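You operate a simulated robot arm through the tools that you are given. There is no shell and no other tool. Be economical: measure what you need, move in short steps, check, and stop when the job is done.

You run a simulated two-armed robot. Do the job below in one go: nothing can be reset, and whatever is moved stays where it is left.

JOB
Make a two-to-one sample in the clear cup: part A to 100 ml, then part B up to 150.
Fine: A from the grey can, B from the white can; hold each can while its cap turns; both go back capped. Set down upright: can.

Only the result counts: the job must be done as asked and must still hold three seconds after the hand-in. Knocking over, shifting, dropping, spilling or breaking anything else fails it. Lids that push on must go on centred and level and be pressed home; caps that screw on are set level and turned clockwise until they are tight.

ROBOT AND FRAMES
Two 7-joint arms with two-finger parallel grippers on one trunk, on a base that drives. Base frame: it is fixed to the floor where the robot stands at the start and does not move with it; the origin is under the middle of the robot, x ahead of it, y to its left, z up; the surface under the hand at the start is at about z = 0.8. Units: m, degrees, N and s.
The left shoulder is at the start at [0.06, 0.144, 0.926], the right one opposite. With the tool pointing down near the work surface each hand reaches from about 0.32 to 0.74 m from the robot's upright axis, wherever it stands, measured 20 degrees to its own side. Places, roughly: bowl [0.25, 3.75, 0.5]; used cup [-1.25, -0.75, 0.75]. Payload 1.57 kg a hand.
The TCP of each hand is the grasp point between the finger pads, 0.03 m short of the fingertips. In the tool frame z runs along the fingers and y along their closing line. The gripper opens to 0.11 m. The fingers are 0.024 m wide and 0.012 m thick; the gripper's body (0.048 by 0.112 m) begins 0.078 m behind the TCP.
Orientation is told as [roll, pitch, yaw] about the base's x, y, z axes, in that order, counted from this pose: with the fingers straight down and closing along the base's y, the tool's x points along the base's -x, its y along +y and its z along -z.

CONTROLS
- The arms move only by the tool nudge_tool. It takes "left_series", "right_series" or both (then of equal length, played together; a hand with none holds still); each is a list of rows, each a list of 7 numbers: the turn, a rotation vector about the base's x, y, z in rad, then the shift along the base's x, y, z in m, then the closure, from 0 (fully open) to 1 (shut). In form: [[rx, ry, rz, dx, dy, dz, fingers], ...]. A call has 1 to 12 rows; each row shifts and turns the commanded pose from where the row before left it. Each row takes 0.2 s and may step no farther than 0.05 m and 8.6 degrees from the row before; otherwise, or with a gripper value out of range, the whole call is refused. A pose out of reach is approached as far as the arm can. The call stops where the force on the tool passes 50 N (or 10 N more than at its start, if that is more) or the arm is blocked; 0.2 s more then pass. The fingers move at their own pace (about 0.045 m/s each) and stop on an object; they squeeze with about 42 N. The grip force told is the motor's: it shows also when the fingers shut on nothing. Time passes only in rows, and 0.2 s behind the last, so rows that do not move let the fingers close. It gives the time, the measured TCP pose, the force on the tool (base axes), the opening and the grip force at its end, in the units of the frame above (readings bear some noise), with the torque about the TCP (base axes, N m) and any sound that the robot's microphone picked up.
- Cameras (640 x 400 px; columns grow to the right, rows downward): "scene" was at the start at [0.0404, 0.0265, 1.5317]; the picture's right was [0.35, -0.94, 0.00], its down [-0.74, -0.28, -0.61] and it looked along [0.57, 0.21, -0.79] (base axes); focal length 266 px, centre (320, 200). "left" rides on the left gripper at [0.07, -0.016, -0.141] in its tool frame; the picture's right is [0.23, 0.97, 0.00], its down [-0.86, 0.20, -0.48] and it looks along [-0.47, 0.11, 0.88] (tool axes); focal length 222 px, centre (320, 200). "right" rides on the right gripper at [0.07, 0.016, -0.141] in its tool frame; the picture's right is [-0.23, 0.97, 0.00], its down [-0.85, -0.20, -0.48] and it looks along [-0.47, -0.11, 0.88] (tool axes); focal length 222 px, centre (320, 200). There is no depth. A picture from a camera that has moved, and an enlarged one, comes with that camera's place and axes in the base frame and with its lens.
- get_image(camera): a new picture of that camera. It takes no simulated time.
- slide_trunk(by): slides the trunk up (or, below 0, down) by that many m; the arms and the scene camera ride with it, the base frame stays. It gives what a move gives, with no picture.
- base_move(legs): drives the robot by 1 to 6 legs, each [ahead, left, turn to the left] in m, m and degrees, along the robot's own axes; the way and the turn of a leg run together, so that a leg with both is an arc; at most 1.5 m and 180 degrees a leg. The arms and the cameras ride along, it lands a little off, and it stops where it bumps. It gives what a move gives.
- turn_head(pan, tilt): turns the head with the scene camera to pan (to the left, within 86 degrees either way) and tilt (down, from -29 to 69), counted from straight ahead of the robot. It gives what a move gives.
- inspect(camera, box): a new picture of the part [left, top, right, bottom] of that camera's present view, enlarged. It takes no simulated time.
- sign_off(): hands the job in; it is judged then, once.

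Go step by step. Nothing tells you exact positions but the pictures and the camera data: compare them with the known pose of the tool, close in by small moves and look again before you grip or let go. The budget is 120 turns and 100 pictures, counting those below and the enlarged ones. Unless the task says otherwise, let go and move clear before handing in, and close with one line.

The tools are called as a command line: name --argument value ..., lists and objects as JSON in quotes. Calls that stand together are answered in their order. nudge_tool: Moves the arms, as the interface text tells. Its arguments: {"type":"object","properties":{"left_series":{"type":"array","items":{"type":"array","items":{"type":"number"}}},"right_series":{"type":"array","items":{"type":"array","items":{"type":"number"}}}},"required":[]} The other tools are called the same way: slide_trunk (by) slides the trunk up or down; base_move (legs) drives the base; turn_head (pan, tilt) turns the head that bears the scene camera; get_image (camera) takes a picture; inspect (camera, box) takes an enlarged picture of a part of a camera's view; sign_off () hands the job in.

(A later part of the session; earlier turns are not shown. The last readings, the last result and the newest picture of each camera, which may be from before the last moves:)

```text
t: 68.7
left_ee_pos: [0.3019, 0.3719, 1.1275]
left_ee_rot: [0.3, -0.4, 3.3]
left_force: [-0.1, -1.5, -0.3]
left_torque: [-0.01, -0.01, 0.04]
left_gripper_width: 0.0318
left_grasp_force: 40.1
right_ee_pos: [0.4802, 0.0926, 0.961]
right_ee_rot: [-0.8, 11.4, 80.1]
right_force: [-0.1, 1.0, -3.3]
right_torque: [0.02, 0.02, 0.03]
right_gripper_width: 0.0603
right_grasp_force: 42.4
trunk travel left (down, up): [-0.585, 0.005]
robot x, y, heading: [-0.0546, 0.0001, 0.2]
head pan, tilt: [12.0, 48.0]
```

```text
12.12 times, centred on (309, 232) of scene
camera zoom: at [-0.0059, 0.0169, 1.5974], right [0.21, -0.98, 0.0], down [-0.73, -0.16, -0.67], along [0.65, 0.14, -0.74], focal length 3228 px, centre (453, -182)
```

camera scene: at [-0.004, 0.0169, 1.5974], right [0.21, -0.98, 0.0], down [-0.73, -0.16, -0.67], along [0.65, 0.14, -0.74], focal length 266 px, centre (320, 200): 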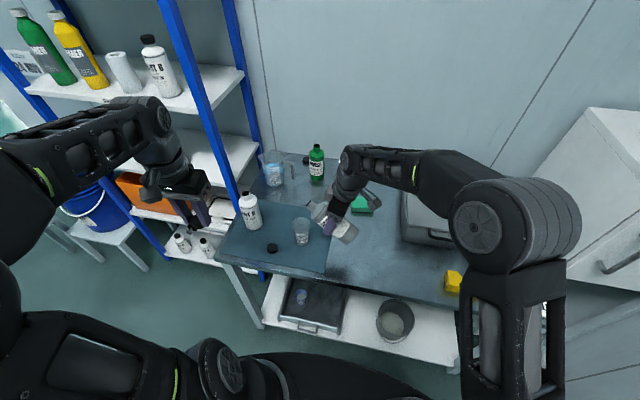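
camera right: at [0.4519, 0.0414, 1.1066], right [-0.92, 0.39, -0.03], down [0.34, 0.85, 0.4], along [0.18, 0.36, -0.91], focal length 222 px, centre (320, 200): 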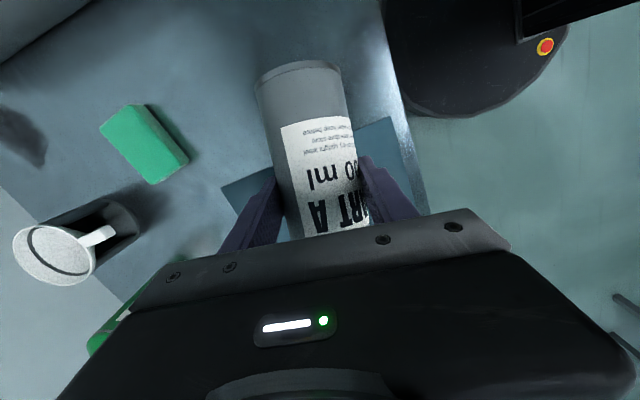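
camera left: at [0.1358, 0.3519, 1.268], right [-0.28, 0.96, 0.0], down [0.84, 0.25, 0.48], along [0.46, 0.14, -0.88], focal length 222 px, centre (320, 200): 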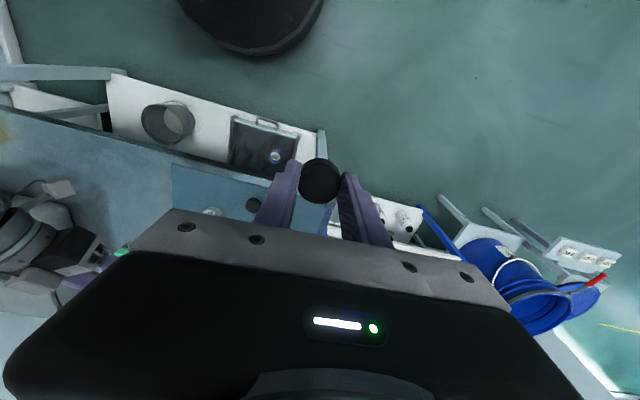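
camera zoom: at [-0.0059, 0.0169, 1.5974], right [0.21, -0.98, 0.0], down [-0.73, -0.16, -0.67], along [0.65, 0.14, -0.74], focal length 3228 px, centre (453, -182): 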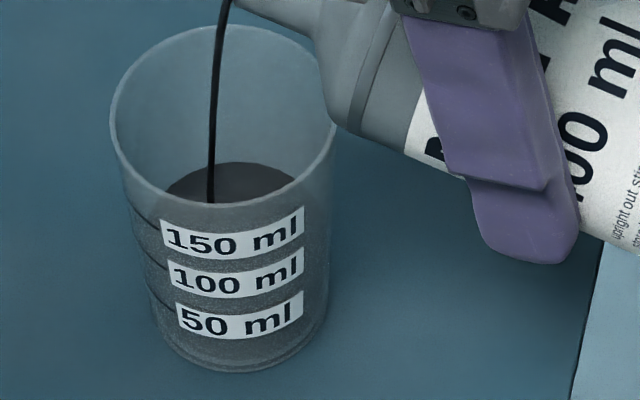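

With a refined calibration, 100 ml corresponds to far-edge row 137, and it's now at about 162, roughly 76 ml. I'll tilt very slightly more and continue.

nudge_tool --right_series '[[-0.02, 0.003, 0, 0, 0, 0, 1], [0, 0, 0, 0, 0, 0, 1], [0, 0, 0, 0, 0, 0, 1], [0, 0, 0, 0, 0, 0, 1], [0, 0, 0, 0, 0, 0, 1]]'

inspect --camera "scene" --box '[296, 215, 322, 248]'

```text
t: 69.9
left_ee_pos: [0.3028, 0.3725, 1.1269]
left_ee_rot: [0.3, -0.3, 3.3]
left_force: [-0.1, -0.7, -0.1]
left_torque: [-0.02, -0.01, 0.03]
left_gripper_width: 0.0318
left_grasp_force: 40.4
right_ee_pos: [0.4802, 0.0931, 0.9609]
right_ee_rot: [-0.8, 12.6, 80.1]
right_force: [-0.5, -0.3, -2.5]
right_torque: [-0.01, 0.02, -0.02]
right_gripper_width: 0.0601
right_grasp_force: 42.0
trunk travel left (down, up): [-0.585, 0.005]
robot x, y, heading: [-0.0527, 0.0016, -0.0]
head pan, tilt: [12.0, 48.0]
```

```text
12.12 times, centred on (309, 232) of scene
camera zoom: at [-0.0059, 0.0169, 1.5974], right [0.21, -0.98, 0.0], down [-0.73, -0.16, -0.67], along [0.65, 0.14, -0.74], focal length 3228 px, centre (453, -182)
```

zoom: 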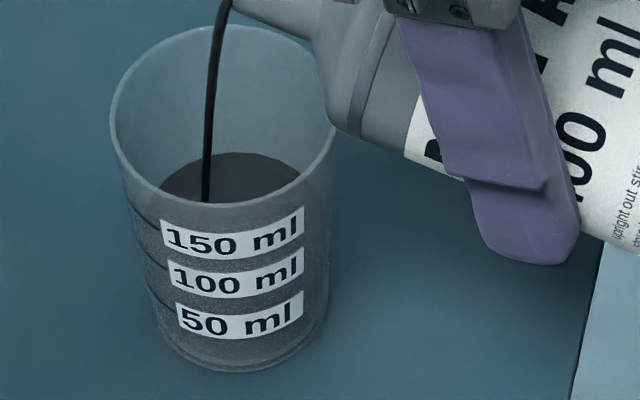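

About 85 ml. One more short hold.

nudge_tool --right_series '[[0, 0, 0, 0, 0, 0, 1], [0, 0, 0, 0, 0, 0, 1], [0, 0, 0, 0, 0, 0, 1], [0, 0, 0, 0, 0, 0, 1]]'

inspect --camera "scene" --box '[296, 215, 322, 248]'

```text
t: 70.9
left_ee_pos: [0.3025, 0.3728, 1.1273]
left_ee_rot: [0.3, -0.4, 3.2]
left_force: [-0.7, 0.1, 0.5]
left_torque: [0.0, 0.0, 0.0]
left_gripper_width: 0.0318
left_grasp_force: 40.5
right_ee_pos: [0.4794, 0.0929, 0.962]
right_ee_rot: [-0.7, 12.6, 80.1]
right_force: [0.4, -0.1, -2.8]
right_torque: [0.05, -0.01, -0.04]
right_gripper_width: 0.0603
right_grasp_force: 42.1
trunk travel left (down, up): [-0.585, 0.005]
robot x, y, heading: [-0.0507, -0.002, -0.1]
head pan, tilt: [12.0, 48.0]
```

```text
12.12 times, centred on (309, 232) of scene
camera zoom: at [-0.0059, 0.0169, 1.5974], right [0.21, -0.98, 0.0], down [-0.73, -0.16, -0.67], along [0.65, 0.14, -0.74], focal length 3228 px, centre (453, -182)
```

zoom: 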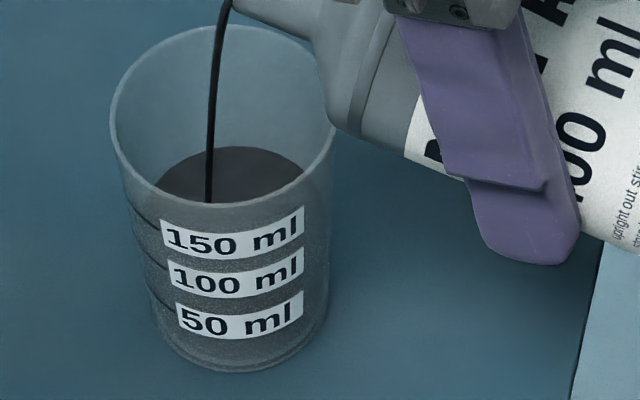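

About 91 ml and slowing. I'll hold for 0.8 s, then tilt back below the flow angle and check.

nudge_tool --right_series '[[0, 0, 0, 0, 0, 0, 1], [0, 0, 0, 0, 0, 0, 1], [0, 0, 0, 0, 0, 0, 1], [0, 0, 0, 0, 0, 0, 1], [0.138, -0.022, 0, 0, 0, 0, 1], [0.138, -0.022, 0, 0, 0, 0, 1], [0.138, -0.022, 0, 0, 0, 0, 1]]'

inspect --camera "scene" --box '[296, 215, 322, 248]'

```text
t: 72.5
left_ee_pos: [0.3024, 0.3711, 1.1278]
left_ee_rot: [0.3, -0.3, 3.1]
left_force: [0.2, 0.0, -0.5]
left_torque: [0.02, -0.01, -0.02]
left_gripper_width: 0.0318
left_grasp_force: 40.2
right_ee_pos: [0.4789, 0.0916, 0.9602]
right_ee_rot: [-0.4, -11.6, 80.1]
right_force: [0.4, 0.8, -3.3]
right_torque: [0.01, -0.01, 0.02]
right_gripper_width: 0.0602
right_grasp_force: 42.1
trunk travel left (down, up): [-0.585, 0.005]
robot x, y, heading: [-0.0538, -0.0012, 0.3]
head pan, tilt: [12.0, 48.0]
```

```text
12.12 times, centred on (309, 232) of scene
camera zoom: at [-0.0059, 0.0156, 1.5974], right [0.21, -0.98, 0.0], down [-0.73, -0.16, -0.67], along [0.65, 0.14, -0.74], focal length 3228 px, centre (453, -182)
```

zoom: 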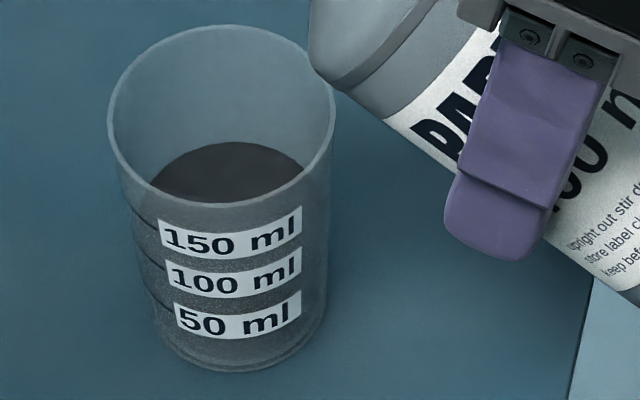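

Flow has stopped at about 95 ml. I'll zoom in to read it against the 100 ml tick.

inspect --camera "scene" --box '[298, 222, 318, 244]'

```text
16.00 times, centred on (308, 233) of scene
camera zoom: at [-0.0059, 0.0156, 1.5974], right [0.21, -0.98, 0.0], down [-0.73, -0.16, -0.67], along [0.65, 0.14, -0.74], focal length 4261 px, centre (512, -328)
```

zoom: 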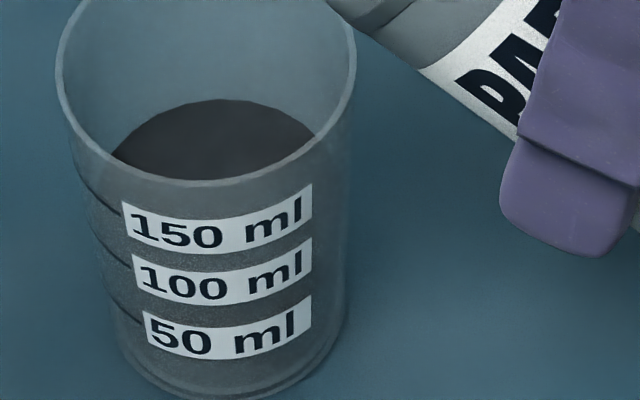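

My estimates disagree, ranging from 80 to 95 ml, so I want a lower-angle view. I'll turn and tilt the left hand, still holding the cap, so its camera looks at the cup from the side.

nudge_tool --left_series '[[0, 0, -0.14, 0, 0, -0.02, 1], [0, 0, -0.14, 0, 0, -0.02, 1], [0, 0, -0.14, 0, 0, -0.02, 1], [0, 0, -0.14, 0, 0, -0.02, 1], [0, 0, -0.14, 0, 0, -0.01, 1], [0, 0, -0.14, 0, 0, 0, 1], [-0.0966, -0.1008, 0, 0, 0, 0, 1], [-0.0966, -0.1008, 0, 0, 0, 0, 1], [-0.0966, -0.1008, 0, 0, 0, 0, 1], [-0.0966, -0.1008, 0, 0, 0, 0, 1], [-0.0966, -0.1008, 0, 0, 0, 0, 1]]'

get_image --camera "left"

```text
t: 74.9
left_ee_pos: [0.302, 0.3719, 1.0376]
left_ee_rot: [1.3, -40.5, -45.2]
left_force: [0.6, 0.4, -0.7]
left_torque: [-0.01, 0.02, 0.0]
left_gripper_width: 0.0318
left_grasp_force: 40.8
right_ee_pos: [0.4801, 0.093, 0.9609]
right_ee_rot: [-0.4, -11.6, 80.1]
right_force: [-0.1, 0.3, -3.2]
right_torque: [0.03, 0.03, -0.01]
right_gripper_width: 0.06
right_grasp_force: 41.7
trunk travel left (down, up): [-0.585, 0.005]
robot x, y, heading: [-0.0545, -0.003, 0.1]
head pan, tilt: [12.0, 48.0]
```

```text
41 pictures are left
camera left: at [0.1883, 0.461, 1.0995], right [0.56, 0.82, -0.13], down [0.37, -0.11, 0.92], along [0.74, -0.56, -0.36], focal length 222 px, centre (320, 200)
```

left: 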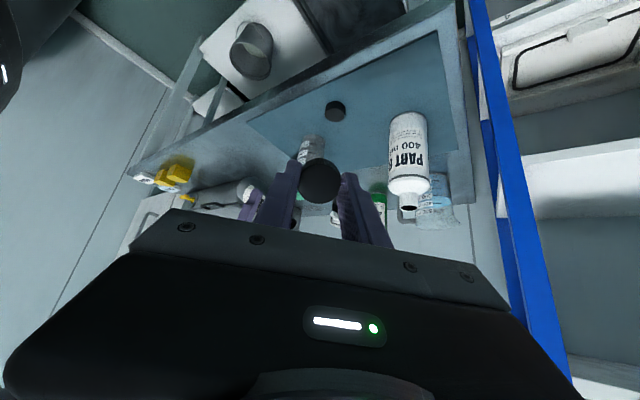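

The cup is visible just behind the cap. I'll zoom in.

inspect --camera "left" --box '[288, 125, 336, 165]'

```text
10.00 times, centred on (312, 145) of left
camera zoom: at [0.1883, 0.461, 1.0995], right [0.56, 0.82, -0.13], down [0.37, -0.11, 0.92], along [0.74, -0.56, -0.36], focal length 2221 px, centre (400, 750)
```

zoom: 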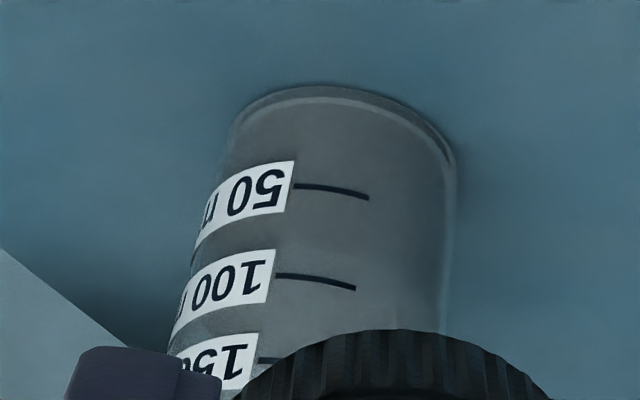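

The ticks are very clear here, but the cap hides the surface. I'll raise the left hand 4 cm.

nudge_tool --left_series '[[0, 0, 0, 0, 0, 0.03, 1], [0, 0, 0, 0, 0, 0.02, 1]]'

inspect --camera "left" --box '[288, 110, 346, 160]'

```text
t: 75.5
left_ee_pos: [0.3019, 0.3714, 1.088]
left_ee_rot: [1.2, -40.4, -45.2]
left_force: [0.8, 0.6, -0.3]
left_torque: [0.02, 0.01, -0.02]
left_gripper_width: 0.0319
left_grasp_force: 40.1
right_ee_pos: [0.4796, 0.0929, 0.9604]
right_ee_rot: [-0.4, -11.5, 80.1]
right_force: [-0.2, 0.3, -2.1]
right_torque: [0.03, 0.02, 0.0]
right_gripper_width: 0.0598
right_grasp_force: 42.0
trunk travel left (down, up): [-0.585, 0.005]
robot x, y, heading: [-0.053, 0.0016, 0.2]
head pan, tilt: [12.0, 48.0]
```

```text
8.00 times, centred on (317, 135) of left
camera zoom: at [0.1865, 0.4597, 1.1501], right [0.56, 0.82, -0.13], down [0.37, -0.11, 0.92], along [0.74, -0.56, -0.36], focal length 1777 px, centre (344, 720)
```

zoom: 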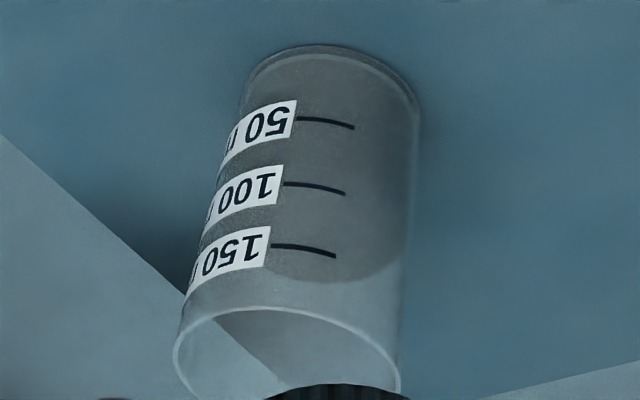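

This view is decisive: the surface is about 83 ml, and 100 ml would put the far edge at row 306 here, against 282 now. I'll tilt A again for a slow top-up.

nudge_tool --right_series '[[-0.139, 0.022, 0, 0, 0, 0, 1], [-0.139, 0.022, 0, 0, 0, 0, 1], [-0.139, 0.022, 0, 0, 0, 0, 1], [0, 0, 0, 0, 0, 0, 1], [0, 0, 0, 0, 0, 0, 1], [0, 0, 0, 0, 0, 0, 1], [0, 0, 0, 0, 0, 0, 1], [0, 0, 0, 0, 0, 0, 1]]'

inspect --camera "left" --box '[288, 110, 346, 160]'

```text
t: 77.3
left_ee_pos: [0.3008, 0.3711, 1.0876]
left_ee_rot: [1.4, -40.4, -45.2]
left_force: [-0.6, 0.0, -0.3]
left_torque: [0.0, -0.04, -0.02]
left_gripper_width: 0.0317
left_grasp_force: 40.1
right_ee_pos: [0.4802, 0.0914, 0.96]
right_ee_rot: [-0.8, 12.7, 80.1]
right_force: [-0.1, 1.2, -3.5]
right_torque: [0.03, 0.0, -0.02]
right_gripper_width: 0.0599
right_grasp_force: 41.8
trunk travel left (down, up): [-0.585, 0.005]
robot x, y, heading: [-0.0544, 0.0006, 0.0]
head pan, tilt: [12.0, 48.0]
```

```text
8.00 times, centred on (317, 135) of left
camera zoom: at [0.1865, 0.46, 1.15], right [0.56, 0.82, -0.13], down [0.37, -0.11, 0.92], along [0.74, -0.56, -0.36], focal length 1777 px, centre (344, 720)
```

zoom: 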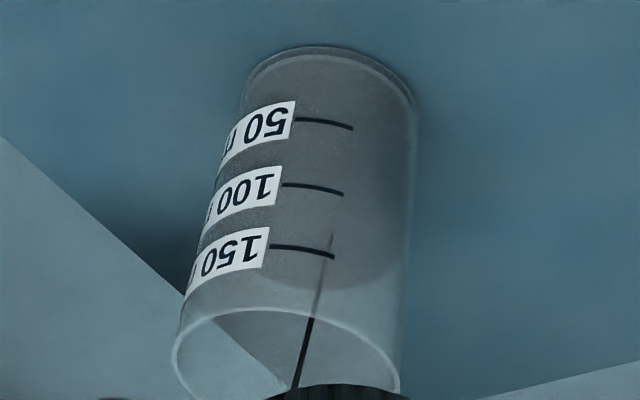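

The far edge is at about row 289, so 88 ml. Continuing.

nudge_tool --right_series '[[0, 0, 0, 0, 0, 0, 1], [0, 0, 0, 0, 0, 0, 1], [0, 0, 0, 0, 0, 0, 1], [0, 0, 0, 0, 0, 0, 1], [0, 0, 0, 0, 0, 0, 1], [0, 0, 0, 0, 0, 0, 1], [0, 0, 0, 0, 0, 0, 1]]'

inspect --camera "left" --box '[288, 110, 346, 160]'

```text
t: 78.9
left_ee_pos: [0.3003, 0.3707, 1.0885]
left_ee_rot: [1.2, -40.4, -45.1]
left_force: [-0.4, -0.2, -0.6]
left_torque: [0.02, 0.02, 0.01]
left_gripper_width: 0.0315
left_grasp_force: 40.3
right_ee_pos: [0.4803, 0.0909, 0.9601]
right_ee_rot: [-0.8, 12.7, 80.1]
right_force: [-0.4, -0.4, -3.9]
right_torque: [0.07, -0.01, 0.02]
right_gripper_width: 0.0602
right_grasp_force: 42.4
trunk travel left (down, up): [-0.585, 0.005]
robot x, y, heading: [-0.0538, -0.0015, 0.1]
head pan, tilt: [12.0, 48.0]
```

```text
8.00 times, centred on (317, 135) of left
camera zoom: at [0.1866, 0.46, 1.15], right [0.56, 0.82, -0.13], down [0.37, -0.11, 0.92], along [0.74, -0.56, -0.36], focal length 1777 px, centre (344, 720)
```

zoom: 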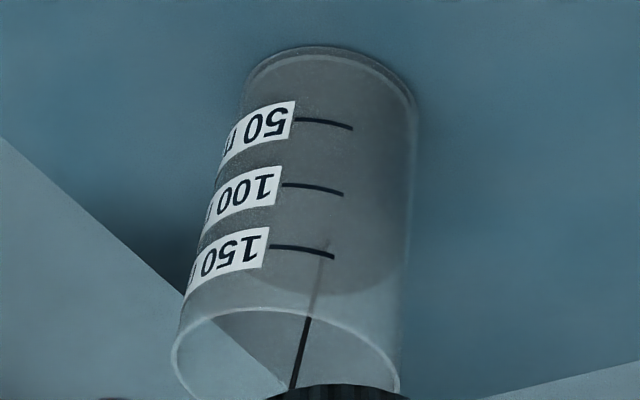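

About 93 ml at around 3.5 ml/s. I'll hold 1.6 s more and tilt back in the same call.

nudge_tool --right_series '[[0, 0, 0, 0, 0, 0, 1], [0, 0, 0, 0, 0, 0, 1], [0, 0, 0, 0, 0, 0, 1], [0, 0, 0, 0, 0, 0, 1], [0, 0, 0, 0, 0, 0, 1], [0, 0, 0, 0, 0, 0, 1], [0, 0, 0, 0, 0, 0, 1], [0, 0, 0, 0, 0, 0, 1], [0.139, -0.022, 0, 0, 0, 0, 1], [0.139, -0.022, 0, 0, 0, 0, 1], [0.139, -0.022, 0, 0, 0, 0, 1]]'

inspect --camera "left" --box '[288, 110, 346, 160]'

```text
t: 81.3
left_ee_pos: [0.3002, 0.3704, 1.0881]
left_ee_rot: [1.3, -40.4, -45.3]
left_force: [-0.2, -0.7, 0.3]
left_torque: [0.04, 0.0, 0.01]
left_gripper_width: 0.0316
left_grasp_force: 40.1
right_ee_pos: [0.4803, 0.0912, 0.9604]
right_ee_rot: [-0.5, -11.6, 80.0]
right_force: [0.2, 0.0, -3.3]
right_torque: [0.03, 0.0, 0.02]
right_gripper_width: 0.0601
right_grasp_force: 42.5
trunk travel left (down, up): [-0.585, 0.005]
robot x, y, heading: [-0.0508, -0.0008, -0.1]
head pan, tilt: [12.0, 48.0]
```

```text
8.00 times, centred on (317, 135) of left
camera zoom: at [0.1865, 0.4592, 1.1504], right [0.56, 0.82, -0.13], down [0.37, -0.11, 0.92], along [0.74, -0.56, -0.36], focal length 1777 px, centre (344, 720)
```

zoom: 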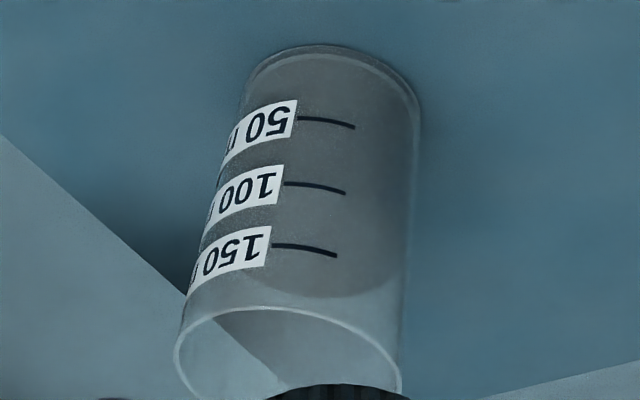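

About 96 ml by projection. I'll add one short pulse of roughly 3 ml.

nudge_tool --right_series '[[-0.139, 0.022, 0, 0, 0, 0, 1], [-0.139, 0.022, 0, 0, 0, 0, 1], [-0.139, 0.022, 0, 0, 0, 0, 1], [0, 0, 0, 0, 0, 0, 1], [0, 0, 0, 0, 0, 0, 1], [0, 0, 0, 0, 0, 0, 1], [0, 0, 0, 0, 0, 0, 1], [0, 0, 0, 0, 0, 0, 1], [0.139, -0.022, 0, 0, 0, 0, 1], [0.139, -0.022, 0, 0, 0, 0, 1], [0.139, -0.022, 0, 0, 0, 0, 1]]'

inspect --camera "left" --box '[288, 110, 346, 160]'

```text
t: 83.7
left_ee_pos: [0.3016, 0.3701, 1.0889]
left_ee_rot: [1.3, -40.4, -45.3]
left_force: [0.4, -0.7, -0.8]
left_torque: [0.02, 0.01, -0.02]
left_gripper_width: 0.0317
left_grasp_force: 40.4
right_ee_pos: [0.4781, 0.0931, 0.9597]
right_ee_rot: [-0.4, -11.6, 80.1]
right_force: [0.6, -0.5, -1.9]
right_torque: [0.0, -0.01, 0.01]
right_gripper_width: 0.0602
right_grasp_force: 42.1
trunk travel left (down, up): [-0.585, 0.005]
robot x, y, heading: [-0.0508, -0.002, 0.4]
head pan, tilt: [12.0, 48.0]
```

```text
8.00 times, centred on (317, 135) of left
camera zoom: at [0.1864, 0.4592, 1.1504], right [0.56, 0.82, -0.13], down [0.37, -0.11, 0.92], along [0.74, -0.56, -0.36], focal length 1777 px, centre (344, 720)
```

zoom: 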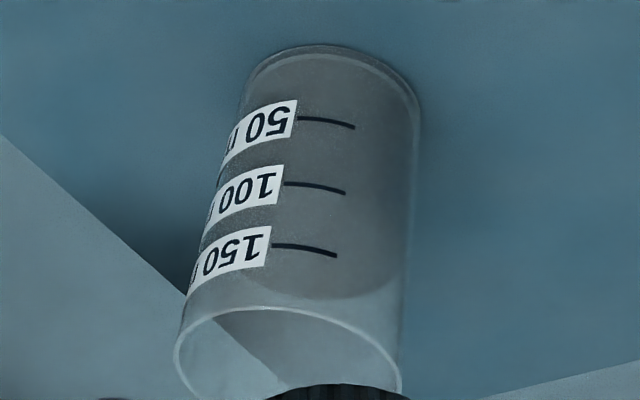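

A stands at about 98–100 ml on the scale. Now I'll bring can A upright, untilt the left hand, and back the base to the position where unscrewing worked.

nudge_tool --right_series '[[0.1255, -0.0204, 0, 0, -0.003, 0.003, 1], [0.1255, -0.0204, 0, 0, -0.003, 0.003, 1], [0.1255, -0.0204, 0, 0, -0.003, 0.003, 1], [0.1255, -0.0204, 0, 0, -0.003, 0.003, 1], [0.1255, -0.0204, 0, 0, -0.003, 0.003, 1], [0.1255, -0.0204, 0, 0, -0.003, 0.003, 1], [0.1255, -0.0204, 0, 0, 0, 0.003, 1], [0.1255, -0.0204, 0, 0, 0, 0.003, 1], [0, 0, 0, 0, 0, 0, 1], [0, 0, 0, 0, 0, 0, 1]]' --left_series '[[0.0966, 0.1008, 0, 0, 0, 0.005, 1], [0.0966, 0.1008, 0, 0, 0, 0.005, 1], [0.0966, 0.1008, 0, 0, 0, 0.005, 1], [0.0966, 0.1008, 0, 0, 0, 0.005, 1], [0.0966, 0.1008, 0, 0, 0, 0.005, 1], [0, 0, 0.14, 0, 0, 0, 1], [0, 0, 0.14, 0, 0, 0, 1], [0, 0, 0.14, 0, 0, 0, 1], [0, 0, 0.14, 0, 0, 0, 1], [0, 0, 0.14, 0, 0, 0, 1]]'

base_move --legs '[[-0.1, 0, 0]]'

nudge_tool --left_series '[[0, 0, 0.145, 0, 0, 0, 1], [0, 0, 0.145, 0, 0, 0, 1], [0, 0, 0.145, 0, 0, 0, 1], [0, 0, 0.145, 0, 0, 0, 1], [0, 0, 0.145, 0, 0, 0, 1], [0, 0, 0.145, 0, 0, 0, 1], [0, 0, 0.145, 0, 0, 0, 1], [0, 0, 0.145, 0, 0, 0, 1], [0, 0, 0.145, 0, 0, 0, 1], [0, 0, 0.145, 0, 0, 0, 1], [0, 0, 0.145, 0, 0, 0, 1], [0, 0, 0.145, 0, 0, 0, 1]]'

```text
t: 85.9
left_ee_pos: [0.302, 0.3713, 1.111]
left_ee_rot: [0.3, -0.5, -4.8]
left_force: [-0.9, -0.2, -0.8]
left_torque: [-0.01, 0.0, 0.01]
left_gripper_width: 0.0314
left_grasp_force: 40.2
right_ee_pos: [0.4802, 0.074, 0.9844]
right_ee_rot: [1.2, -69.8, 78.8]
right_force: [1.0, -0.4, -2.8]
right_torque: [-0.03, 0.04, 0.0]
right_gripper_width: 0.0603
right_grasp_force: 41.8
trunk travel left (down, up): [-0.585, 0.005]
robot x, y, heading: [-0.0538, -0.0008, 0.1]
head pan, tilt: [12.0, 48.0]
```

```text
t: 87.0
left_ee_pos: [0.2006, 0.3712, 1.1137]
left_ee_rot: [0.3, -0.5, -4.7]
left_force: [-2.3, 1.0, -0.1]
left_torque: [0.0, -0.06, -0.05]
left_gripper_width: 0.0316
left_grasp_force: 39.7
right_ee_pos: [0.3785, 0.0738, 0.9843]
right_ee_rot: [1.0, -69.8, 79.1]
right_force: [-1.0, -0.3, -3.0]
right_torque: [-0.08, 0.01, 0.0]
right_gripper_width: 0.06
right_grasp_force: 42.5
trunk travel left (down, up): [-0.585, 0.005]
robot x, y, heading: [-0.1549, 0.0006, -0.1]
head pan, tilt: [12.0, 48.0]
```

```text
t: 89.6
left_ee_pos: [0.2011, 0.3719, 1.1124]
left_ee_rot: [0.2, -0.4, 95.1]
left_force: [0.3, 0.0, -0.7]
left_torque: [-0.03, 0.02, -0.01]
left_gripper_width: 0.0315
left_grasp_force: 40.6
right_ee_pos: [0.3808, 0.0736, 0.9836]
right_ee_rot: [1.1, -69.7, 78.8]
right_force: [0.7, 0.2, -2.7]
right_torque: [-0.05, -0.01, 0.01]
right_gripper_width: 0.0601
right_grasp_force: 41.7
trunk travel left (down, up): [-0.585, 0.005]
robot x, y, heading: [-0.1592, 0.0007, 0.1]
head pan, tilt: [12.0, 48.0]
```

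Both hands are clear. I'll bring can A back to the exact recap pose, and the left hand with the cap above it at the removal yaw.

nudge_tool --right_series '[[-0.001, -0.002, -0.108, 0.003, 0.005, -0.02, 1], [-0.001, -0.002, -0.108, 0.003, 0.005, -0.02, 1], [-0.001, -0.002, -0.108, 0.004, 0.005, -0.02, 1], [0, 0, 0, 0.004, 0.005, -0.018, 1], [0, 0, 0, 0, 0, 0, 1]]'

nudge_tool --left_series '[[0, 0, 0.132, 0.0246, -0.034, -0.003, 1], [0, 0, 0.132, 0.0246, -0.034, -0.003, 1], [0, 0, 0.132, 0.0246, -0.034, -0.003, 1], [0, 0, 0.132, 0.0246, -0.034, -0.003, 1], [0, 0, 0.132, 0.0246, -0.034, -0.003, 1], [0, 0, 0.132, 0.0246, -0.034, -0.003, 1], [0, 0, 0.132, 0.0246, -0.034, -0.003, 1], [0, 0, 0, 0.0246, -0.034, 0, 1], [0, 0, 0, 0, 0, 0, 1]]'

get_image --camera "left"

```text
t: 90.8
left_ee_pos: [0.2008, 0.3722, 1.1116]
left_ee_rot: [0.4, -0.4, 95.0]
left_force: [0.6, 0.2, -0.5]
left_torque: [0.01, 0.03, -0.02]
left_gripper_width: 0.0314
left_grasp_force: 40.7
right_ee_pos: [0.3943, 0.0951, 0.907]
right_ee_rot: [0.2, -69.7, 61.2]
right_force: [1.4, -0.4, -2.9]
right_torque: [-0.05, 0.04, -0.01]
right_gripper_width: 0.06
right_grasp_force: 42.0
trunk travel left (down, up): [-0.585, 0.005]
robot x, y, heading: [-0.1546, -0.0002, 0.3]
head pan, tilt: [12.0, 48.0]
```

```text
t: 92.8
left_ee_pos: [0.3963, 0.0989, 1.0895]
left_ee_rot: [0.3, -0.4, 147.9]
left_force: [0.6, 0.3, -0.4]
left_torque: [-0.03, -0.04, 0.03]
left_gripper_width: 0.0317
left_grasp_force: 40.5
right_ee_pos: [0.3948, 0.0947, 0.9073]
right_ee_rot: [0.2, -69.7, 61.4]
right_force: [0.0, -0.7, -2.6]
right_torque: [-0.05, 0.03, 0.02]
right_gripper_width: 0.0599
right_grasp_force: 42.1
trunk travel left (down, up): [-0.585, 0.005]
robot x, y, heading: [-0.1548, 0.0009, 0.2]
head pan, tilt: [12.0, 48.0]
```

```text
34 pictures are left
camera left: at [0.4665, 0.0741, 1.2305], right [-0.32, -0.95, 0.0], down [-0.83, 0.28, 0.49], along [-0.46, 0.15, -0.87], focal length 222 px, centre (320, 200)
```

left: 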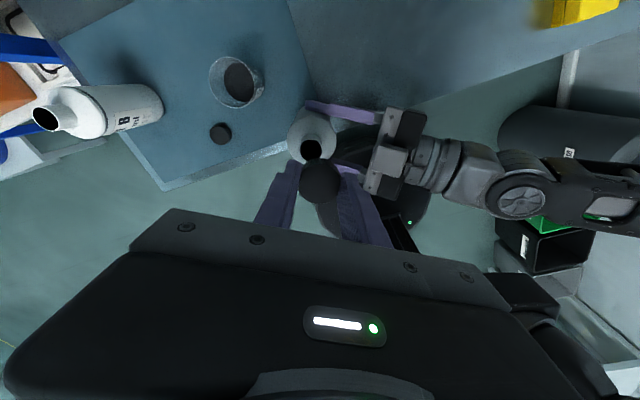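

Relative to the same camera, the cap needs to go about (+6, +6) mm to sit over the mouth. I'll shift and lower to just above it, then recheck.

nudge_tool --left_series '[[0, 0, 0, 0.003, 0.003, -0.015, 1], [0, 0, 0, 0.003, 0.003, -0.015, 1], [0, 0, 0, 0, 0, -0.012, 1], [0, 0, 0, 0, 0, 0, 1]]'

inspect --camera "left" --box '[240, 90, 400, 215]'

```text
t: 93.8
left_ee_pos: [0.4018, 0.1045, 1.0493]
left_ee_rot: [0.3, -0.5, 147.9]
left_force: [0.3, -1.1, -0.1]
left_torque: [0.0, 0.01, 0.01]
left_gripper_width: 0.0317
left_grasp_force: 40.3
right_ee_pos: [0.3947, 0.0935, 0.9068]
right_ee_rot: [0.2, -69.7, 61.2]
right_force: [-0.1, -0.7, -2.0]
right_torque: [-0.02, 0.05, 0.0]
right_gripper_width: 0.0602
right_grasp_force: 42.2
trunk travel left (down, up): [-0.585, 0.005]
robot x, y, heading: [-0.1532, 0.0006, 0.4]
head pan, tilt: [12.0, 48.0]
```

```text
3.20 times, centred on (320, 152) of left
camera zoom: at [0.4724, 0.0809, 1.1897], right [-0.33, -0.95, 0.0], down [-0.83, 0.29, 0.49], along [-0.46, 0.16, -0.87], focal length 711 px, centre (320, 352)
```

zoom: 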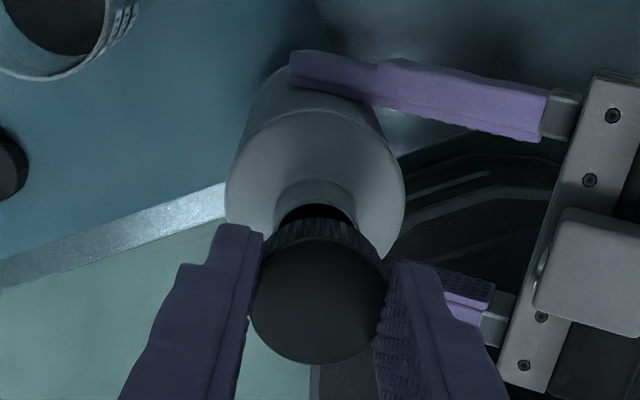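

The cap is aligned over the mouth to within about 2 mm. I'll lower gently until contact.

nudge_tool --left_series '[[0, 0, 0, 0.001, 0, -0.008, 1], [0, 0, 0, 0, 0, -0.006, 1], [0, 0, 0, 0, 0, -0.005, 1], [0, 0, 0, 0, 0, -0.004, 1], [0, 0, 0, 0, 0, 0, 1]]'

```text
t: 95.0
left_ee_pos: [0.4053, 0.1039, 1.0265]
left_ee_rot: [0.3, -0.5, 147.9]
left_force: [-0.5, -0.4, -0.7]
left_torque: [-0.01, -0.01, 0.01]
left_gripper_width: 0.0315
left_grasp_force: 40.7
right_ee_pos: [0.3935, 0.0949, 0.9072]
right_ee_rot: [0.1, -69.6, 61.2]
right_force: [0.2, 0.6, -2.5]
right_torque: [-0.04, 0.05, 0.01]
right_gripper_width: 0.0605
right_grasp_force: 41.9
trunk travel left (down, up): [-0.585, 0.005]
robot x, y, heading: [-0.152, -0.002, 0.3]
head pan, tilt: [12.0, 48.0]
```

No contact yet, and it's well centred. I'll lower further in 2 mm steps.

nudge_tool --left_series '[[0, 0, 0, 0, 0, -0.002, 1], [0, 0, 0, 0, 0, -0.002, 1], [0, 0, 0, 0, 0, -0.001, 1]]'

```text
t: 95.8
left_ee_pos: [0.4058, 0.1049, 1.0218]
left_ee_rot: [0.3, -0.3, 147.8]
left_force: [-3.2, -3.3, 14.4]
left_torque: [-0.14, 0.29, 0.03]
left_gripper_width: 0.0317
left_grasp_force: 40.9
right_ee_pos: [0.3959, 0.0945, 0.9053]
right_ee_rot: [0.5, -69.5, 61.0]
right_force: [3.1, 3.3, -16.1]
right_torque: [-0.34, 0.26, -0.04]
right_gripper_width: 0.0603
right_grasp_force: 41.7
trunk travel left (down, up): [-0.585, 0.005]
robot x, y, heading: [-0.1531, -0.0032, 0.0]
head pan, tilt: [12.0, 48.0]
```

Contact at 14 N, now seated on the thread. I'll turn clockwise, following down slightly.

nudge_tool --left_series '[[0, 0, -0.14, -0.001, -0.001, 0, 1], [0, 0, -0.14, 0, 0, 0, 1], [0, 0, -0.14, 0, 0, -0.0002, 1], [0, 0, -0.14, 0, 0, -0.0002, 1], [0, 0, -0.14, 0, 0, -0.0002, 1], [0, 0, -0.14, 0, 0, -0.0002, 1], [0, 0, -0.14, 0, 0, -0.0002, 1], [0, 0, -0.14, 0, 0, -0.0002, 1], [0, 0, -0.14, 0, 0, -0.0002, 1], [0, 0, -0.14, 0, 0, -0.0002, 1], [0, 0, -0.14, 0, 0, -0.0002, 1], [0, 0, -0.14, 0, 0, -0.0002, 1]]'

nudge_tool --left_series '[[0, 0, -0.14, 0, 0, -0.0002, 1], [0, 0, -0.14, 0, 0, -0.0002, 1], [0, 0, -0.14, 0, 0, -0.0002, 1], [0, 0, -0.14, 0, 0, -0.0002, 1], [0, 0, -0.14, 0, 0, -0.0002, 1], [0, 0, -0.14, 0, 0, -0.0002, 1], [0, 0, -0.14, 0, 0, -0.0002, 1], [0, 0, -0.14, 0, 0, -0.0002, 1], [0, 0, -0.14, 0, 0, -0.0002, 1], [0, 0, -0.14, 0, 0, -0.0002, 1], [0, 0, -0.14, 0, 0, -0.0002, 1], [0, 0, -0.14, 0, 0, -0.0002, 1]]'

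```text
t: 98.4
left_ee_pos: [0.4022, 0.1049, 1.0169]
left_ee_rot: [0.6, -0.3, 51.5]
left_force: [-14.1, -0.5, -28.2]
left_torque: [-0.19, 0.65, 0.05]
left_gripper_width: 0.0313
left_grasp_force: 40.5
right_ee_pos: [0.3958, 0.0944, 0.9098]
right_ee_rot: [-0.1, -70.0, 61.4]
right_force: [14.1, 1.1, 24.6]
right_torque: [0.32, 0.72, -0.16]
right_gripper_width: 0.0599
right_grasp_force: 41.7
trunk travel left (down, up): [-0.585, 0.005]
robot x, y, heading: [-0.1544, 0.0034, 0.2]
head pan, tilt: [12.0, 48.0]
```

```text
t: 101.0
left_ee_pos: [0.4023, 0.1072, 1.0169]
left_ee_rot: [0.3, -0.2, -44.8]
left_force: [-10.4, 18.8, -20.7]
left_torque: [0.72, 0.68, 0.04]
left_gripper_width: 0.0315
left_grasp_force: 40.5
right_ee_pos: [0.395, 0.0948, 0.9072]
right_ee_rot: [-0.2, -69.8, 61.3]
right_force: [10.4, -18.7, 18.9]
right_torque: [1.59, 0.4, -0.32]
right_gripper_width: 0.0606
right_grasp_force: 42.5
trunk travel left (down, up): [-0.585, 0.005]
robot x, y, heading: [-0.1561, 0.0011, 0.1]
head pan, tilt: [12.0, 48.0]
```

The threads are engaged and pulling the cap down quickly. I'll release, rewind, and re-grip centred on the neck at about (0.4006, 0.105).

nudge_tool --left_series '[[0, 0, 0, 0, 0, 0, 0.3], [0, 0, 0, 0, 0, 0, 0.3], [0, 0, 0, 0, 0, 0, 0.3], [0, 0, 0.14, 0, 0, 0, 0.3], [0, 0, 0.14, 0, 0, 0, 0.3], [0, 0, 0.14, 0, 0, 0, 0.3], [0, 0, 0.14, 0, 0, 0, 0.3], [0, 0, 0.14, 0, 0, 0, 0.3], [0, 0, 0.14, 0, 0, 0, 0.3], [0, 0, 0.14, 0, 0, 0, 0.3], [0, 0, 0.14, 0, 0, 0, 0.3], [0, 0, 0.14, 0, 0, 0, 0.3]]'

nudge_tool --left_series '[[0, 0, 0.14, 0, 0, 0, 0.3], [0, 0, 0.14, 0, 0, 0, 0.3], [0, 0, 0.14, 0, 0, 0, 0.3], [0, 0, 0.14, 0, 0, 0, 0.3], [0, 0, 0.14, 0, 0, 0, 0.3], [0, 0, 0.14, 0, 0, 0, 0.3], [0, 0, 0.14, 0, 0, 0, 0.3], [0, 0, 0, 0, 0, 0, 0.3]]'

inspect --camera "left" --box '[240, 90, 400, 215]'

```text
t: 103.6
left_ee_pos: [0.4037, 0.1046, 1.0177]
left_ee_rot: [0.2, -0.4, 27.7]
left_force: [0.0, 0.0, -1.1]
left_torque: [0.01, -0.03, -0.02]
left_gripper_width: 0.0771
left_grasp_force: 0.1
right_ee_pos: [0.3938, 0.0945, 0.906]
right_ee_rot: [0.2, -69.7, 61.3]
right_force: [0.0, 0.8, -2.4]
right_torque: [-0.03, 0.0, 0.03]
right_gripper_width: 0.0605
right_grasp_force: 42.2
trunk travel left (down, up): [-0.585, 0.005]
robot x, y, heading: [-0.1558, -0.0004, -0.2]
head pan, tilt: [12.0, 48.0]
```

```text
t: 105.4
left_ee_pos: [0.4047, 0.1049, 1.0167]
left_ee_rot: [0.3, -0.4, 83.8]
left_force: [0.6, -0.8, 0.2]
left_torque: [-0.02, 0.0, 0.02]
left_gripper_width: 0.0771
left_grasp_force: 0.1
right_ee_pos: [0.3941, 0.0952, 0.9067]
right_ee_rot: [0.2, -69.7, 61.3]
right_force: [-0.4, -0.3, -3.2]
right_torque: [-0.06, 0.02, 0.0]
right_gripper_width: 0.0601
right_grasp_force: 41.8
trunk travel left (down, up): [-0.585, 0.005]
robot x, y, heading: [-0.1558, -0.0009, 0.2]
head pan, tilt: [12.0, 48.0]
```

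```text
3.20 times, centred on (320, 152) of left
camera zoom: at [0.4146, 0.0325, 1.1577], right [-0.99, -0.12, 0.0], down [-0.1, 0.87, 0.49], along [-0.06, 0.48, -0.87], focal length 711 px, centre (320, 352)
```

zoom: 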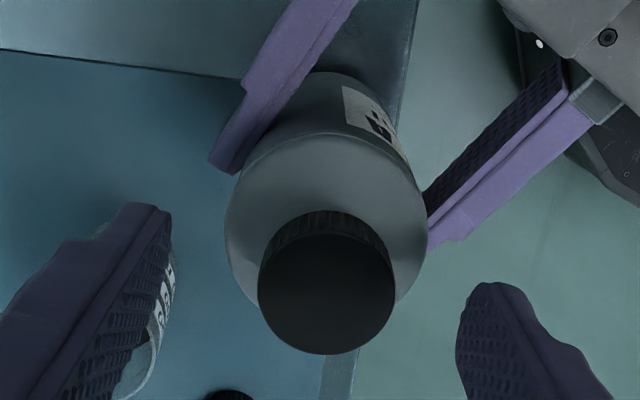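

The cap sits level and centred on the neck. I'll re-grip and keep tightening clockwise.

nudge_tool --left_series '[[0, 0, 0, -0.0025, -0.001, -0.003, 0.3], [0, 0, 0, 0, 0, 0, 1], [0, 0, 0, 0, 0, 0, 1], [0, 0, 0, 0, 0, 0, 1], [0, 0, 0, 0, 0, 0, 1], [0, 0, -0.14, 0, 0, -0.0003, 1], [0, 0, -0.14, 0, 0, -0.0003, 1], [0, 0, -0.14, 0, 0, -0.0003, 1], [0, 0, -0.14, 0, 0, -0.0003, 1], [0, 0, -0.14, 0, 0, -0.0003, 1], [0, 0, -0.14, 0, 0, -0.0003, 1], [0, 0, -0.14, 0, 0, -0.0003, 1]]'

nudge_tool --left_series '[[0, 0, -0.14, 0, 0, 0, 1], [0, 0, -0.14, 0, 0, 0, 1], [0, 0, -0.14, 0, 0, 0, 1], [0, 0, -0.14, 0, 0, 0, 1], [0, 0, -0.14, 0, 0, 0, 1], [0, 0, -0.14, 0, 0, 0, 1], [0, 0, -0.14, 0, 0, 0, 1], [0, 0, -0.14, 0, 0, 0, 1]]'

```text
t: 108.0
left_ee_pos: [0.4017, 0.104, 1.0112]
left_ee_rot: [0.4, -0.3, 27.5]
left_force: [-18.2, 2.1, 12.6]
left_torque: [-0.04, 0.59, 0.04]
left_gripper_width: 0.0315
left_grasp_force: 40.3
right_ee_pos: [0.3952, 0.0924, 0.9055]
right_ee_rot: [0.3, -69.6, 60.9]
right_force: [18.7, -2.4, -13.8]
right_torque: [0.11, 1.33, -0.23]
right_gripper_width: 0.06
right_grasp_force: 42.1
trunk travel left (down, up): [-0.585, 0.005]
robot x, y, heading: [-0.1543, -0.0018, 0.1]
head pan, tilt: [12.0, 48.0]
```

```text
t: 109.8
left_ee_pos: [0.4014, 0.1044, 1.0103]
left_ee_rot: [0.3, -0.4, -36.6]
left_force: [-4.3, 18.7, 5.7]
left_torque: [0.7, 0.41, 0.57]
left_gripper_width: 0.0322
left_grasp_force: 39.9
right_ee_pos: [0.3944, 0.0957, 0.9072]
right_ee_rot: [0.2, -69.7, 61.4]
right_force: [4.9, -18.4, -7.7]
right_torque: [1.14, 0.17, -0.78]
right_gripper_width: 0.0603
right_grasp_force: 42.0
trunk travel left (down, up): [-0.585, 0.005]
robot x, y, heading: [-0.1582, 0.0017, 0.1]
head pan, tilt: [12.0, 48.0]
```

Torque has risen to 0.57 N m, so the cap is tightening. A few more degrees to make it firm.

nudge_tool --left_series '[[0, 0, -0.1, 0, 0, 0, 1], [0, 0, -0.1, 0, 0, 0, 1], [0, 0, -0.1, 0, 0, 0, 1]]'

```text
t: 110.6
left_ee_pos: [0.4, 0.1027, 1.0115]
left_ee_rot: [0.4, -0.7, -53.9]
left_force: [3.5, 6.8, 0.5]
left_torque: [0.21, -0.15, 0.76]
left_gripper_width: 0.032
left_grasp_force: 40.3
right_ee_pos: [0.3928, 0.0961, 0.9069]
right_ee_rot: [0.2, -69.7, 61.5]
right_force: [-4.0, -7.1, -3.4]
right_torque: [0.43, -0.31, -0.84]
right_gripper_width: 0.0605
right_grasp_force: 42.0
trunk travel left (down, up): [-0.585, 0.005]
robot x, y, heading: [-0.1565, -0.0005, 0.1]
head pan, tilt: [12.0, 48.0]
```

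The torque plateaus at about 0.76 N m, so A is capped tight. I'll release, lift the left hand clear, and move it back to its side.

nudge_tool --left_series '[[0, 0, 0, 0, 0, 0, 0.2], [0, 0, 0, 0, 0, 0, 0.2], [0, 0, 0, 0, 0, 0.0, 0.2], [0, 0, 0, 0, 0, 0.03, 0.2], [0, 0, 0, 0, 0, 0.03, 0.2], [0, 0, 0.1, -0.03, 0.035, 0.01, 0.2], [0, 0, 0.1, -0.03, 0.035, 0.01, 0.2], [0, 0, 0.1, -0.03, 0.035, 0.01, 0.2], [0, 0, 0.1, -0.03, 0.035, 0, 0.2], [0, 0, 0.1, -0.025, 0.04, 0, 0.2], [0, 0, 0.1, -0.025, 0.04, 0, 0.2], [0, 0, 0.1, -0.02, 0.04, 0, 0]]'

nudge_tool --right_series '[[0, 0, -0.1, 0.013, -0.02, 0, 1], [0, 0, -0.1, 0.013, -0.022, 0, 1], [0, 0, -0.1, 0.013, -0.022, 0, 1], [0, 0, -0.1, 0.013, -0.022, 0, 1], [0, 0, -0.1, 0.013, -0.022, 0, 1], [0, 0, 0, 0.01, -0.018, 0, 1], [0, 0, 0, 0, 0, -0.01, 1], [0, 0, 0, 0, 0, -0.01, 1], [0, 0, 0, 0, 0, 0, 1]]'

inspect --camera "scene" --box '[220, 130, 420, 255]'

```text
t: 113.2
left_ee_pos: [0.2111, 0.3635, 1.1024]
left_ee_rot: [0.3, -0.4, -13.6]
left_force: [0.0, 0.0, 0.1]
left_torque: [-0.01, 0.0, -0.01]
left_gripper_width: 0.1101
left_grasp_force: 0.1
right_ee_pos: [0.3943, 0.0953, 0.907]
right_ee_rot: [0.2, -69.6, 61.5]
right_force: [0.3, -0.2, -3.3]
right_torque: [0.01, 0.04, -0.01]
right_gripper_width: 0.06
right_grasp_force: 42.0
trunk travel left (down, up): [-0.585, 0.005]
robot x, y, heading: [-0.1551, -0.0, -0.1]
head pan, tilt: [12.0, 48.0]
```

```text
t: 115.2
left_ee_pos: [0.2115, 0.3628, 1.1013]
left_ee_rot: [0.3, -0.4, -13.8]
left_force: [-0.6, 0.2, -0.1]
left_torque: [-0.02, 0.0, 0.01]
left_gripper_width: 0.1101
left_grasp_force: 0.0
right_ee_pos: [0.4698, -0.0338, 0.8855]
right_ee_rot: [0.0, -69.7, 32.7]
right_force: [-0.2, 0.2, -3.0]
right_torque: [-0.02, 0.06, 0.01]
right_gripper_width: 0.0602
right_grasp_force: 41.7
trunk travel left (down, up): [-0.585, 0.005]
robot x, y, heading: [-0.1561, -0.0012, 0.2]
head pan, tilt: [12.0, 48.0]
```

```text
3.20 times, centred on (320, 192) of scene
camera zoom: at [-0.1067, 0.0167, 1.5974], right [0.21, -0.98, 0.0], down [-0.73, -0.16, -0.67], along [0.65, 0.14, -0.74], focal length 852 px, centre (320, 224)
```

zoom: 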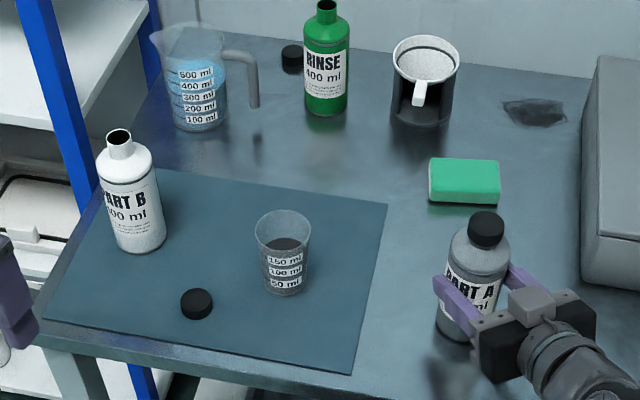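

A is capped, upright, and about 1 cm above its old spot. I'll lower it gently to the bench.

nudge_tool --right_series '[[0, 0, 0, 0, 0.002, -0.004, 1], [0, 0, 0, 0, 0, -0.003, 1], [0, 0, 0, 0, 0, -0.002, 1], [0, 0, 0, 0, 0, -0.0015, 1]]'

```text
t: 116.2
left_ee_pos: [0.2092, 0.3625, 1.1019]
left_ee_rot: [0.3, -0.4, -13.7]
left_force: [0.4, -0.3, -0.3]
left_torque: [0.02, -0.01, 0.02]
left_gripper_width: 0.1098
left_grasp_force: 0.1
right_ee_pos: [0.4706, -0.0288, 0.8828]
right_ee_rot: [-0.6, -70.4, 33.4]
right_force: [5.6, -1.1, 34.9]
right_torque: [-0.16, -0.01, -0.04]
right_gripper_width: 0.0601
right_grasp_force: 41.9
trunk travel left (down, up): [-0.585, 0.005]
robot x, y, heading: [-0.1582, 0.001, -0.0]
head pan, tilt: [12.0, 48.0]
```

It's on the bench: the can had slipped about 7 mm in the grip. I'll relieve the push, then open.

nudge_tool --right_series '[[0, 0, 0, 0, 0, 0.005, 1], [0, 0, 0, 0, 0, 0.001, 1], [0, 0, 0, 0, 0, 0, 1]]'

```text
t: 117.0
left_ee_pos: [0.2103, 0.3636, 1.1018]
left_ee_rot: [0.3, -0.5, -13.7]
left_force: [-0.1, -0.9, 0.3]
left_torque: [-0.01, -0.02, -0.05]
left_gripper_width: 0.1101
left_grasp_force: 0.1
right_ee_pos: [0.467, -0.029, 0.883]
right_ee_rot: [0.2, -69.7, 32.6]
right_force: [5.3, 3.0, 15.8]
right_torque: [0.1, -0.23, -0.02]
right_gripper_width: 0.0604
right_grasp_force: 42.6
trunk travel left (down, up): [-0.585, 0.005]
robot x, y, heading: [-0.1553, -0.0014, 0.0]
head pan, tilt: [12.0, 48.0]
```

nudge_tool --right_series '[[0, 0, 0, 0, 0, 0.003, 1], [0, 0, 0, 0, 0, 0, 1]]'

```text
t: 117.6
left_ee_pos: [0.2114, 0.3625, 1.1022]
left_ee_rot: [0.2, -0.4, -13.7]
left_force: [0.3, 1.1, -0.3]
left_torque: [0.01, -0.01, 0.01]
left_gripper_width: 0.1099
left_grasp_force: 0.0
right_ee_pos: [0.467, -0.03, 0.8827]
right_ee_rot: [0.6, -69.3, 32.4]
right_force: [0.1, 0.9, 0.8]
right_torque: [-0.01, 0.07, 0.01]
right_gripper_width: 0.0602
right_grasp_force: 41.9
trunk travel left (down, up): [-0.585, 0.005]
robot x, y, heading: [-0.1587, 0.0011, 0.0]
head pan, tilt: [12.0, 48.0]
```

Load is near zero. I'll open, retreat straight back, then rise.

nudge_tool --right_series '[[0, 0, 0, 0, 0, 0, 0], [0, 0, 0, 0, 0, 0, 0], [0, 0, 0, 0, 0, 0, 0], [0, 0, 0, 0, 0, 0, 0], [0, 0, 0, -0.034, -0.0215, 0, 0], [0, 0, 0, -0.034, -0.0215, 0, 0], [0, 0, 0, -0.034, -0.0215, 0, 0], [0, 0, 0, 0, 0, 0.045, 0], [0, 0, 0, 0, 0, 0.045, 0], [0, 0, 0, 0, 0, 0.045, 0], [0, 0, 0, 0, 0, 0.04, 0]]'

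inspect --camera "scene" --box '[220, 130, 420, 255]'

```text
t: 120.0
left_ee_pos: [0.2101, 0.364, 1.1023]
left_ee_rot: [0.3, -0.5, -13.8]
left_force: [-0.1, 0.8, -0.4]
left_torque: [0.0, 0.03, 0.05]
left_gripper_width: 0.11
left_grasp_force: 0.0
right_ee_pos: [0.3675, -0.0958, 1.0612]
right_ee_rot: [0.2, -69.7, 32.6]
right_force: [0.5, 0.8, 0.3]
right_torque: [0.01, 0.0, -0.01]
right_gripper_width: 0.1099
right_grasp_force: 0.2
trunk travel left (down, up): [-0.585, 0.005]
robot x, y, heading: [-0.1576, -0.0005, 0.2]
head pan, tilt: [12.0, 48.0]
```

```text
3.20 times, centred on (320, 192) of scene
camera zoom: at [-0.1082, 0.0168, 1.5974], right [0.21, -0.98, 0.0], down [-0.73, -0.16, -0.67], along [0.65, 0.14, -0.74], focal length 852 px, centre (320, 224)
```

zoom: 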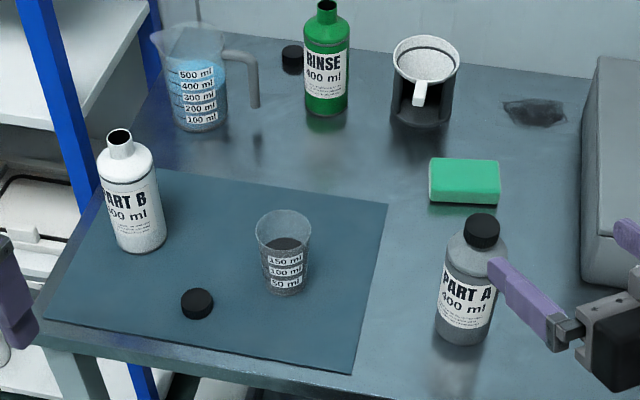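

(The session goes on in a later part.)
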